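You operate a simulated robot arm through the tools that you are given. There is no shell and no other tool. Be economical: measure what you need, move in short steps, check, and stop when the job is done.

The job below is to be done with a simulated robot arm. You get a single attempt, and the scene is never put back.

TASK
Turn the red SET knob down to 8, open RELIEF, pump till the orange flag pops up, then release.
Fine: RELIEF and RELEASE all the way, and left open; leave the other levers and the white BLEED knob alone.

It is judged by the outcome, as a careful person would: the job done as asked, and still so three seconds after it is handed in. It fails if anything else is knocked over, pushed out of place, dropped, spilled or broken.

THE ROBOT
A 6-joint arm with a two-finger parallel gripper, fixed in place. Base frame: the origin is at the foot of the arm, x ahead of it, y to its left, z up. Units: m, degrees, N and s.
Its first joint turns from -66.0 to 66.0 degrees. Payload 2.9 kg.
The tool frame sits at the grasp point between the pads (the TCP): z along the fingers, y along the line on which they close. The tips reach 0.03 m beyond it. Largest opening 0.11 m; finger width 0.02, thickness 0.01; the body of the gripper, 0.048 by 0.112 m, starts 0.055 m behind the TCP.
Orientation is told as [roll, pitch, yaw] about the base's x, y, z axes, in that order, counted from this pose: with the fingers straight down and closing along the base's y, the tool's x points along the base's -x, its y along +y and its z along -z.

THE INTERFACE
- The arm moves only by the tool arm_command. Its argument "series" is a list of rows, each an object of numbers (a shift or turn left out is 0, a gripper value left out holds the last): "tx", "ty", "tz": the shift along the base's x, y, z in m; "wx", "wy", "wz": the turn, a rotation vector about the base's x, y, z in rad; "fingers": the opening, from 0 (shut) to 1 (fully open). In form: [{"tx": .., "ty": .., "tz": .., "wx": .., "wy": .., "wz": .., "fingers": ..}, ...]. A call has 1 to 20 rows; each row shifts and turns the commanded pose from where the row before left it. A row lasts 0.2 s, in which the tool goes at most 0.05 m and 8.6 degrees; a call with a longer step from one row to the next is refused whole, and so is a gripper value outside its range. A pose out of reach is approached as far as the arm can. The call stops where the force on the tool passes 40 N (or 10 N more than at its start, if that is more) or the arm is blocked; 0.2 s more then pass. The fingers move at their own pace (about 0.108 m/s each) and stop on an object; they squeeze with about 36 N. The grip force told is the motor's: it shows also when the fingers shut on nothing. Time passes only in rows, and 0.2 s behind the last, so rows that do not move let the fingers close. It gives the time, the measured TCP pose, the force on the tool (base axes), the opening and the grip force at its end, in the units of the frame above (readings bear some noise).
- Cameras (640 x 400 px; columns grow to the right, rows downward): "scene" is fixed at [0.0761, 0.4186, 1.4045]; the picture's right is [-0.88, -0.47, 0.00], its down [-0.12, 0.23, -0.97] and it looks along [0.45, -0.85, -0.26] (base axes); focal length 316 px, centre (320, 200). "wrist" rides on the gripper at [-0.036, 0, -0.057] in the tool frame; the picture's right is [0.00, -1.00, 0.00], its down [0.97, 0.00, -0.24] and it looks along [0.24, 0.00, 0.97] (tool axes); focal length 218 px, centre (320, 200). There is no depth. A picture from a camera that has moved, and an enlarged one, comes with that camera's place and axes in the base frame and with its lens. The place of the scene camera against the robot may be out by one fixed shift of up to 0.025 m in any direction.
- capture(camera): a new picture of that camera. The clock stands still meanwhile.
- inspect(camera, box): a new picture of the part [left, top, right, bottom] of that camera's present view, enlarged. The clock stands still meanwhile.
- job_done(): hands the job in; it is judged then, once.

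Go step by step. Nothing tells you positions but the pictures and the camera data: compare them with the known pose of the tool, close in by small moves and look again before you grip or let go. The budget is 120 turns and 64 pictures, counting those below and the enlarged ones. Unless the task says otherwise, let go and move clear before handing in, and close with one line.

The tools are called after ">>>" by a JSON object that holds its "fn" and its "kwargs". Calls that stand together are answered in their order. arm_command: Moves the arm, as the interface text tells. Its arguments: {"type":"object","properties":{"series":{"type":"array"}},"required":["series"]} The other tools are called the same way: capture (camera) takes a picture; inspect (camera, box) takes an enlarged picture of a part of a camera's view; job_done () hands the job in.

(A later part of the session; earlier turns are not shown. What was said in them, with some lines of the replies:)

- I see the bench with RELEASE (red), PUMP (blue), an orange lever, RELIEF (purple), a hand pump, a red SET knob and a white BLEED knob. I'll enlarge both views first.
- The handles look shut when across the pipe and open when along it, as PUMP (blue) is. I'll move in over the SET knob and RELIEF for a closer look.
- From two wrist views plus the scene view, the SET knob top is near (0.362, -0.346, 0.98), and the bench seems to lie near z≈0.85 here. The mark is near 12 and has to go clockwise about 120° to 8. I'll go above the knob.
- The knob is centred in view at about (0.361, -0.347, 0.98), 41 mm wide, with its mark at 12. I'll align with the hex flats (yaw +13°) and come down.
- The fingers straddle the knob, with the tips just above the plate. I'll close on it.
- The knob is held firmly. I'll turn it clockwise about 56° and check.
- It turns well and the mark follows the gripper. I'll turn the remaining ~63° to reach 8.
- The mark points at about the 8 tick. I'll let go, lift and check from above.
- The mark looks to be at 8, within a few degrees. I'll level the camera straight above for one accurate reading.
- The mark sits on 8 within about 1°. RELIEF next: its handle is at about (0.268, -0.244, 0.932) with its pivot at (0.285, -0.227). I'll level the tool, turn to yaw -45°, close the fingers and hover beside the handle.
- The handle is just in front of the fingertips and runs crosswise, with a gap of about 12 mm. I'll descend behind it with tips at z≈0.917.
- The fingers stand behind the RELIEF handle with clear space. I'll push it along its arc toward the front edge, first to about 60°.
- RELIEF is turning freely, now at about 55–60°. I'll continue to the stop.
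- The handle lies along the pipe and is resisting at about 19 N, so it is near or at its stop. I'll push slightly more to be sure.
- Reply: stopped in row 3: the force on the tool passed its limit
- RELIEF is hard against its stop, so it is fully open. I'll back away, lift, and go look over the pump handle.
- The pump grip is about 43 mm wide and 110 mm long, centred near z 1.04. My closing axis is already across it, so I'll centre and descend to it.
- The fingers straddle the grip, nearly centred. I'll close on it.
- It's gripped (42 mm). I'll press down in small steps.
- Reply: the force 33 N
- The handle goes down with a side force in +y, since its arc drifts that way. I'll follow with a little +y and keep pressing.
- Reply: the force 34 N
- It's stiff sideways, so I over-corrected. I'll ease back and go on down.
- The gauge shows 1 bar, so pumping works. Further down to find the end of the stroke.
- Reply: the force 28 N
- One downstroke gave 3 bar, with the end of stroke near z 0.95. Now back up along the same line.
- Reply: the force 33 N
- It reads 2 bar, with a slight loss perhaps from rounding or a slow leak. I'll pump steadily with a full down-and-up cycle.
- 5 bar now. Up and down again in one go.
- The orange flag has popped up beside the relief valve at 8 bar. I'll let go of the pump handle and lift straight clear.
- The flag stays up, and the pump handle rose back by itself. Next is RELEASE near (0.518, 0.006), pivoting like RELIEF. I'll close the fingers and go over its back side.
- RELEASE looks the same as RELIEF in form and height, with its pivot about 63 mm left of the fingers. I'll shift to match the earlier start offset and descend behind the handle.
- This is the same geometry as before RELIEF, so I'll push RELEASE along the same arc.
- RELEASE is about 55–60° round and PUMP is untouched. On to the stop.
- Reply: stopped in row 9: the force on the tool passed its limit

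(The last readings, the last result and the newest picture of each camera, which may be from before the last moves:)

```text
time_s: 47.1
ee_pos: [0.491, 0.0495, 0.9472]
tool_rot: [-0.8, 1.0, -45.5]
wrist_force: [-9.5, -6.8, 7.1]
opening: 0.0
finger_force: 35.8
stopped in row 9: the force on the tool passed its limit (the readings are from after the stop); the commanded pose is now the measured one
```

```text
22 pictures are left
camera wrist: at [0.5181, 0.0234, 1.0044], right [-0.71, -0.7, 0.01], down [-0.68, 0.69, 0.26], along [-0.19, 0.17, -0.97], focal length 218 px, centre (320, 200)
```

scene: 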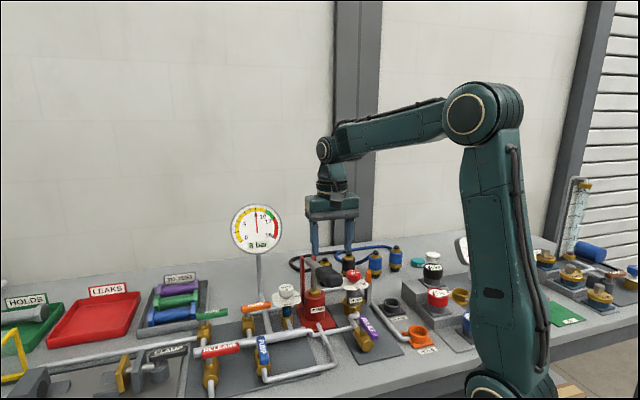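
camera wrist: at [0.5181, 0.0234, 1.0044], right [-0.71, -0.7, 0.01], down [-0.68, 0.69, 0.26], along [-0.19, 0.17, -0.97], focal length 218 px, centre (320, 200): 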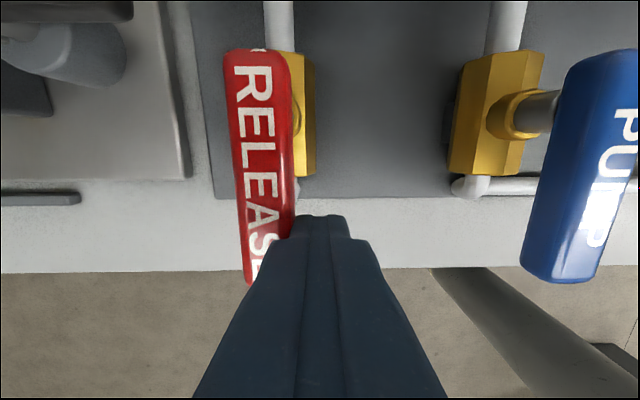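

RELEASE is hard on its stop. I'll back off, lift clear and check everything.

>>> {"fn": "arm_command", "kwargs": {"series": [{"tx": -0.008, "ty": -0.008}, {"tx": -0.008, "ty": -0.008}, {"tz": 0.04}, {"tz": 0.045}, {"tz": 0.045}, {"tz": 0.045}, {"tz": 0.04}, {"tx": -0.03, "ty": -0.03}, {"tx": -0.03, "ty": -0.03}, {"tx": -0.02, "ty": -0.02}, {}]}}

>>> {"fn": "capture", "kwargs": {"camera": "wrist"}}

>>> {"fn": "inspect", "kwargs": {"camera": "scene", "box": [180, 190, 440, 380]}}

```text
time_s: 49.5
ee_pos: [0.3953, -0.0453, 1.1625]
tool_rot: [-0.6, 1.0, -45.2]
wrist_force: [-0.7, 0.1, 0.8]
opening: 0.0
finger_force: 36.2
```

```text
21 pictures are left
camera wrist: at [0.4224, -0.0714, 1.2193], right [-0.71, -0.7, 0.01], down [-0.68, 0.69, 0.26], along [-0.19, 0.17, -0.97], focal length 218 px, centre (320, 200)
```

wrist: 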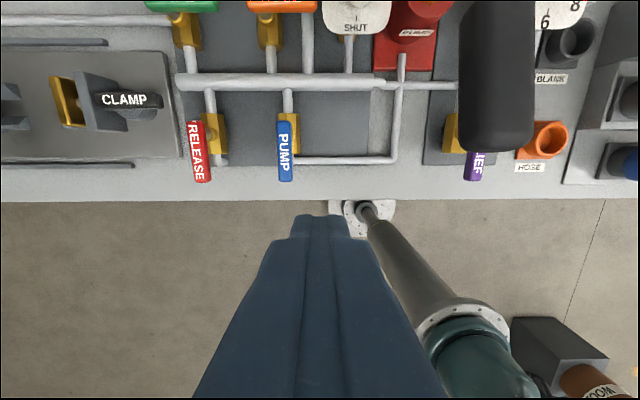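

```text
2.11 times, centred on (310, 285) of scene
camera zoom: at [0.0761, 0.4185, 1.4045], right [-0.88, -0.47, 0.0], down [-0.12, 0.23, -0.97], along [0.45, -0.85, -0.26], focal length 664 px, centre (341, 21)
```

zoom: 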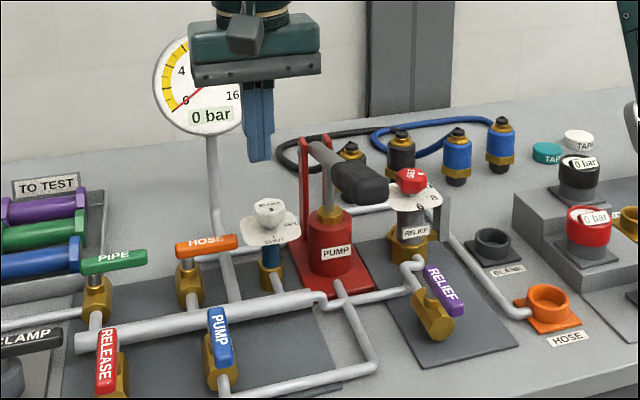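

The gauge is at 0 bar, RELEASE and RELIEF both lie along their pipes against their stops, and SET is on 8. PUMP, HOSE, PIPE and BLEED are as they were and the arm is clear, so I'm handing in.

>>> {"fn": "job_done", "kwargs": {}}

```text
The job is handed in.
```

The job is done: SET is at 8, RELIEF is fully open, I pumped until the orange flag popped up at 8 bar, and RELEASE is fully open with the gauge back at 0 bar.
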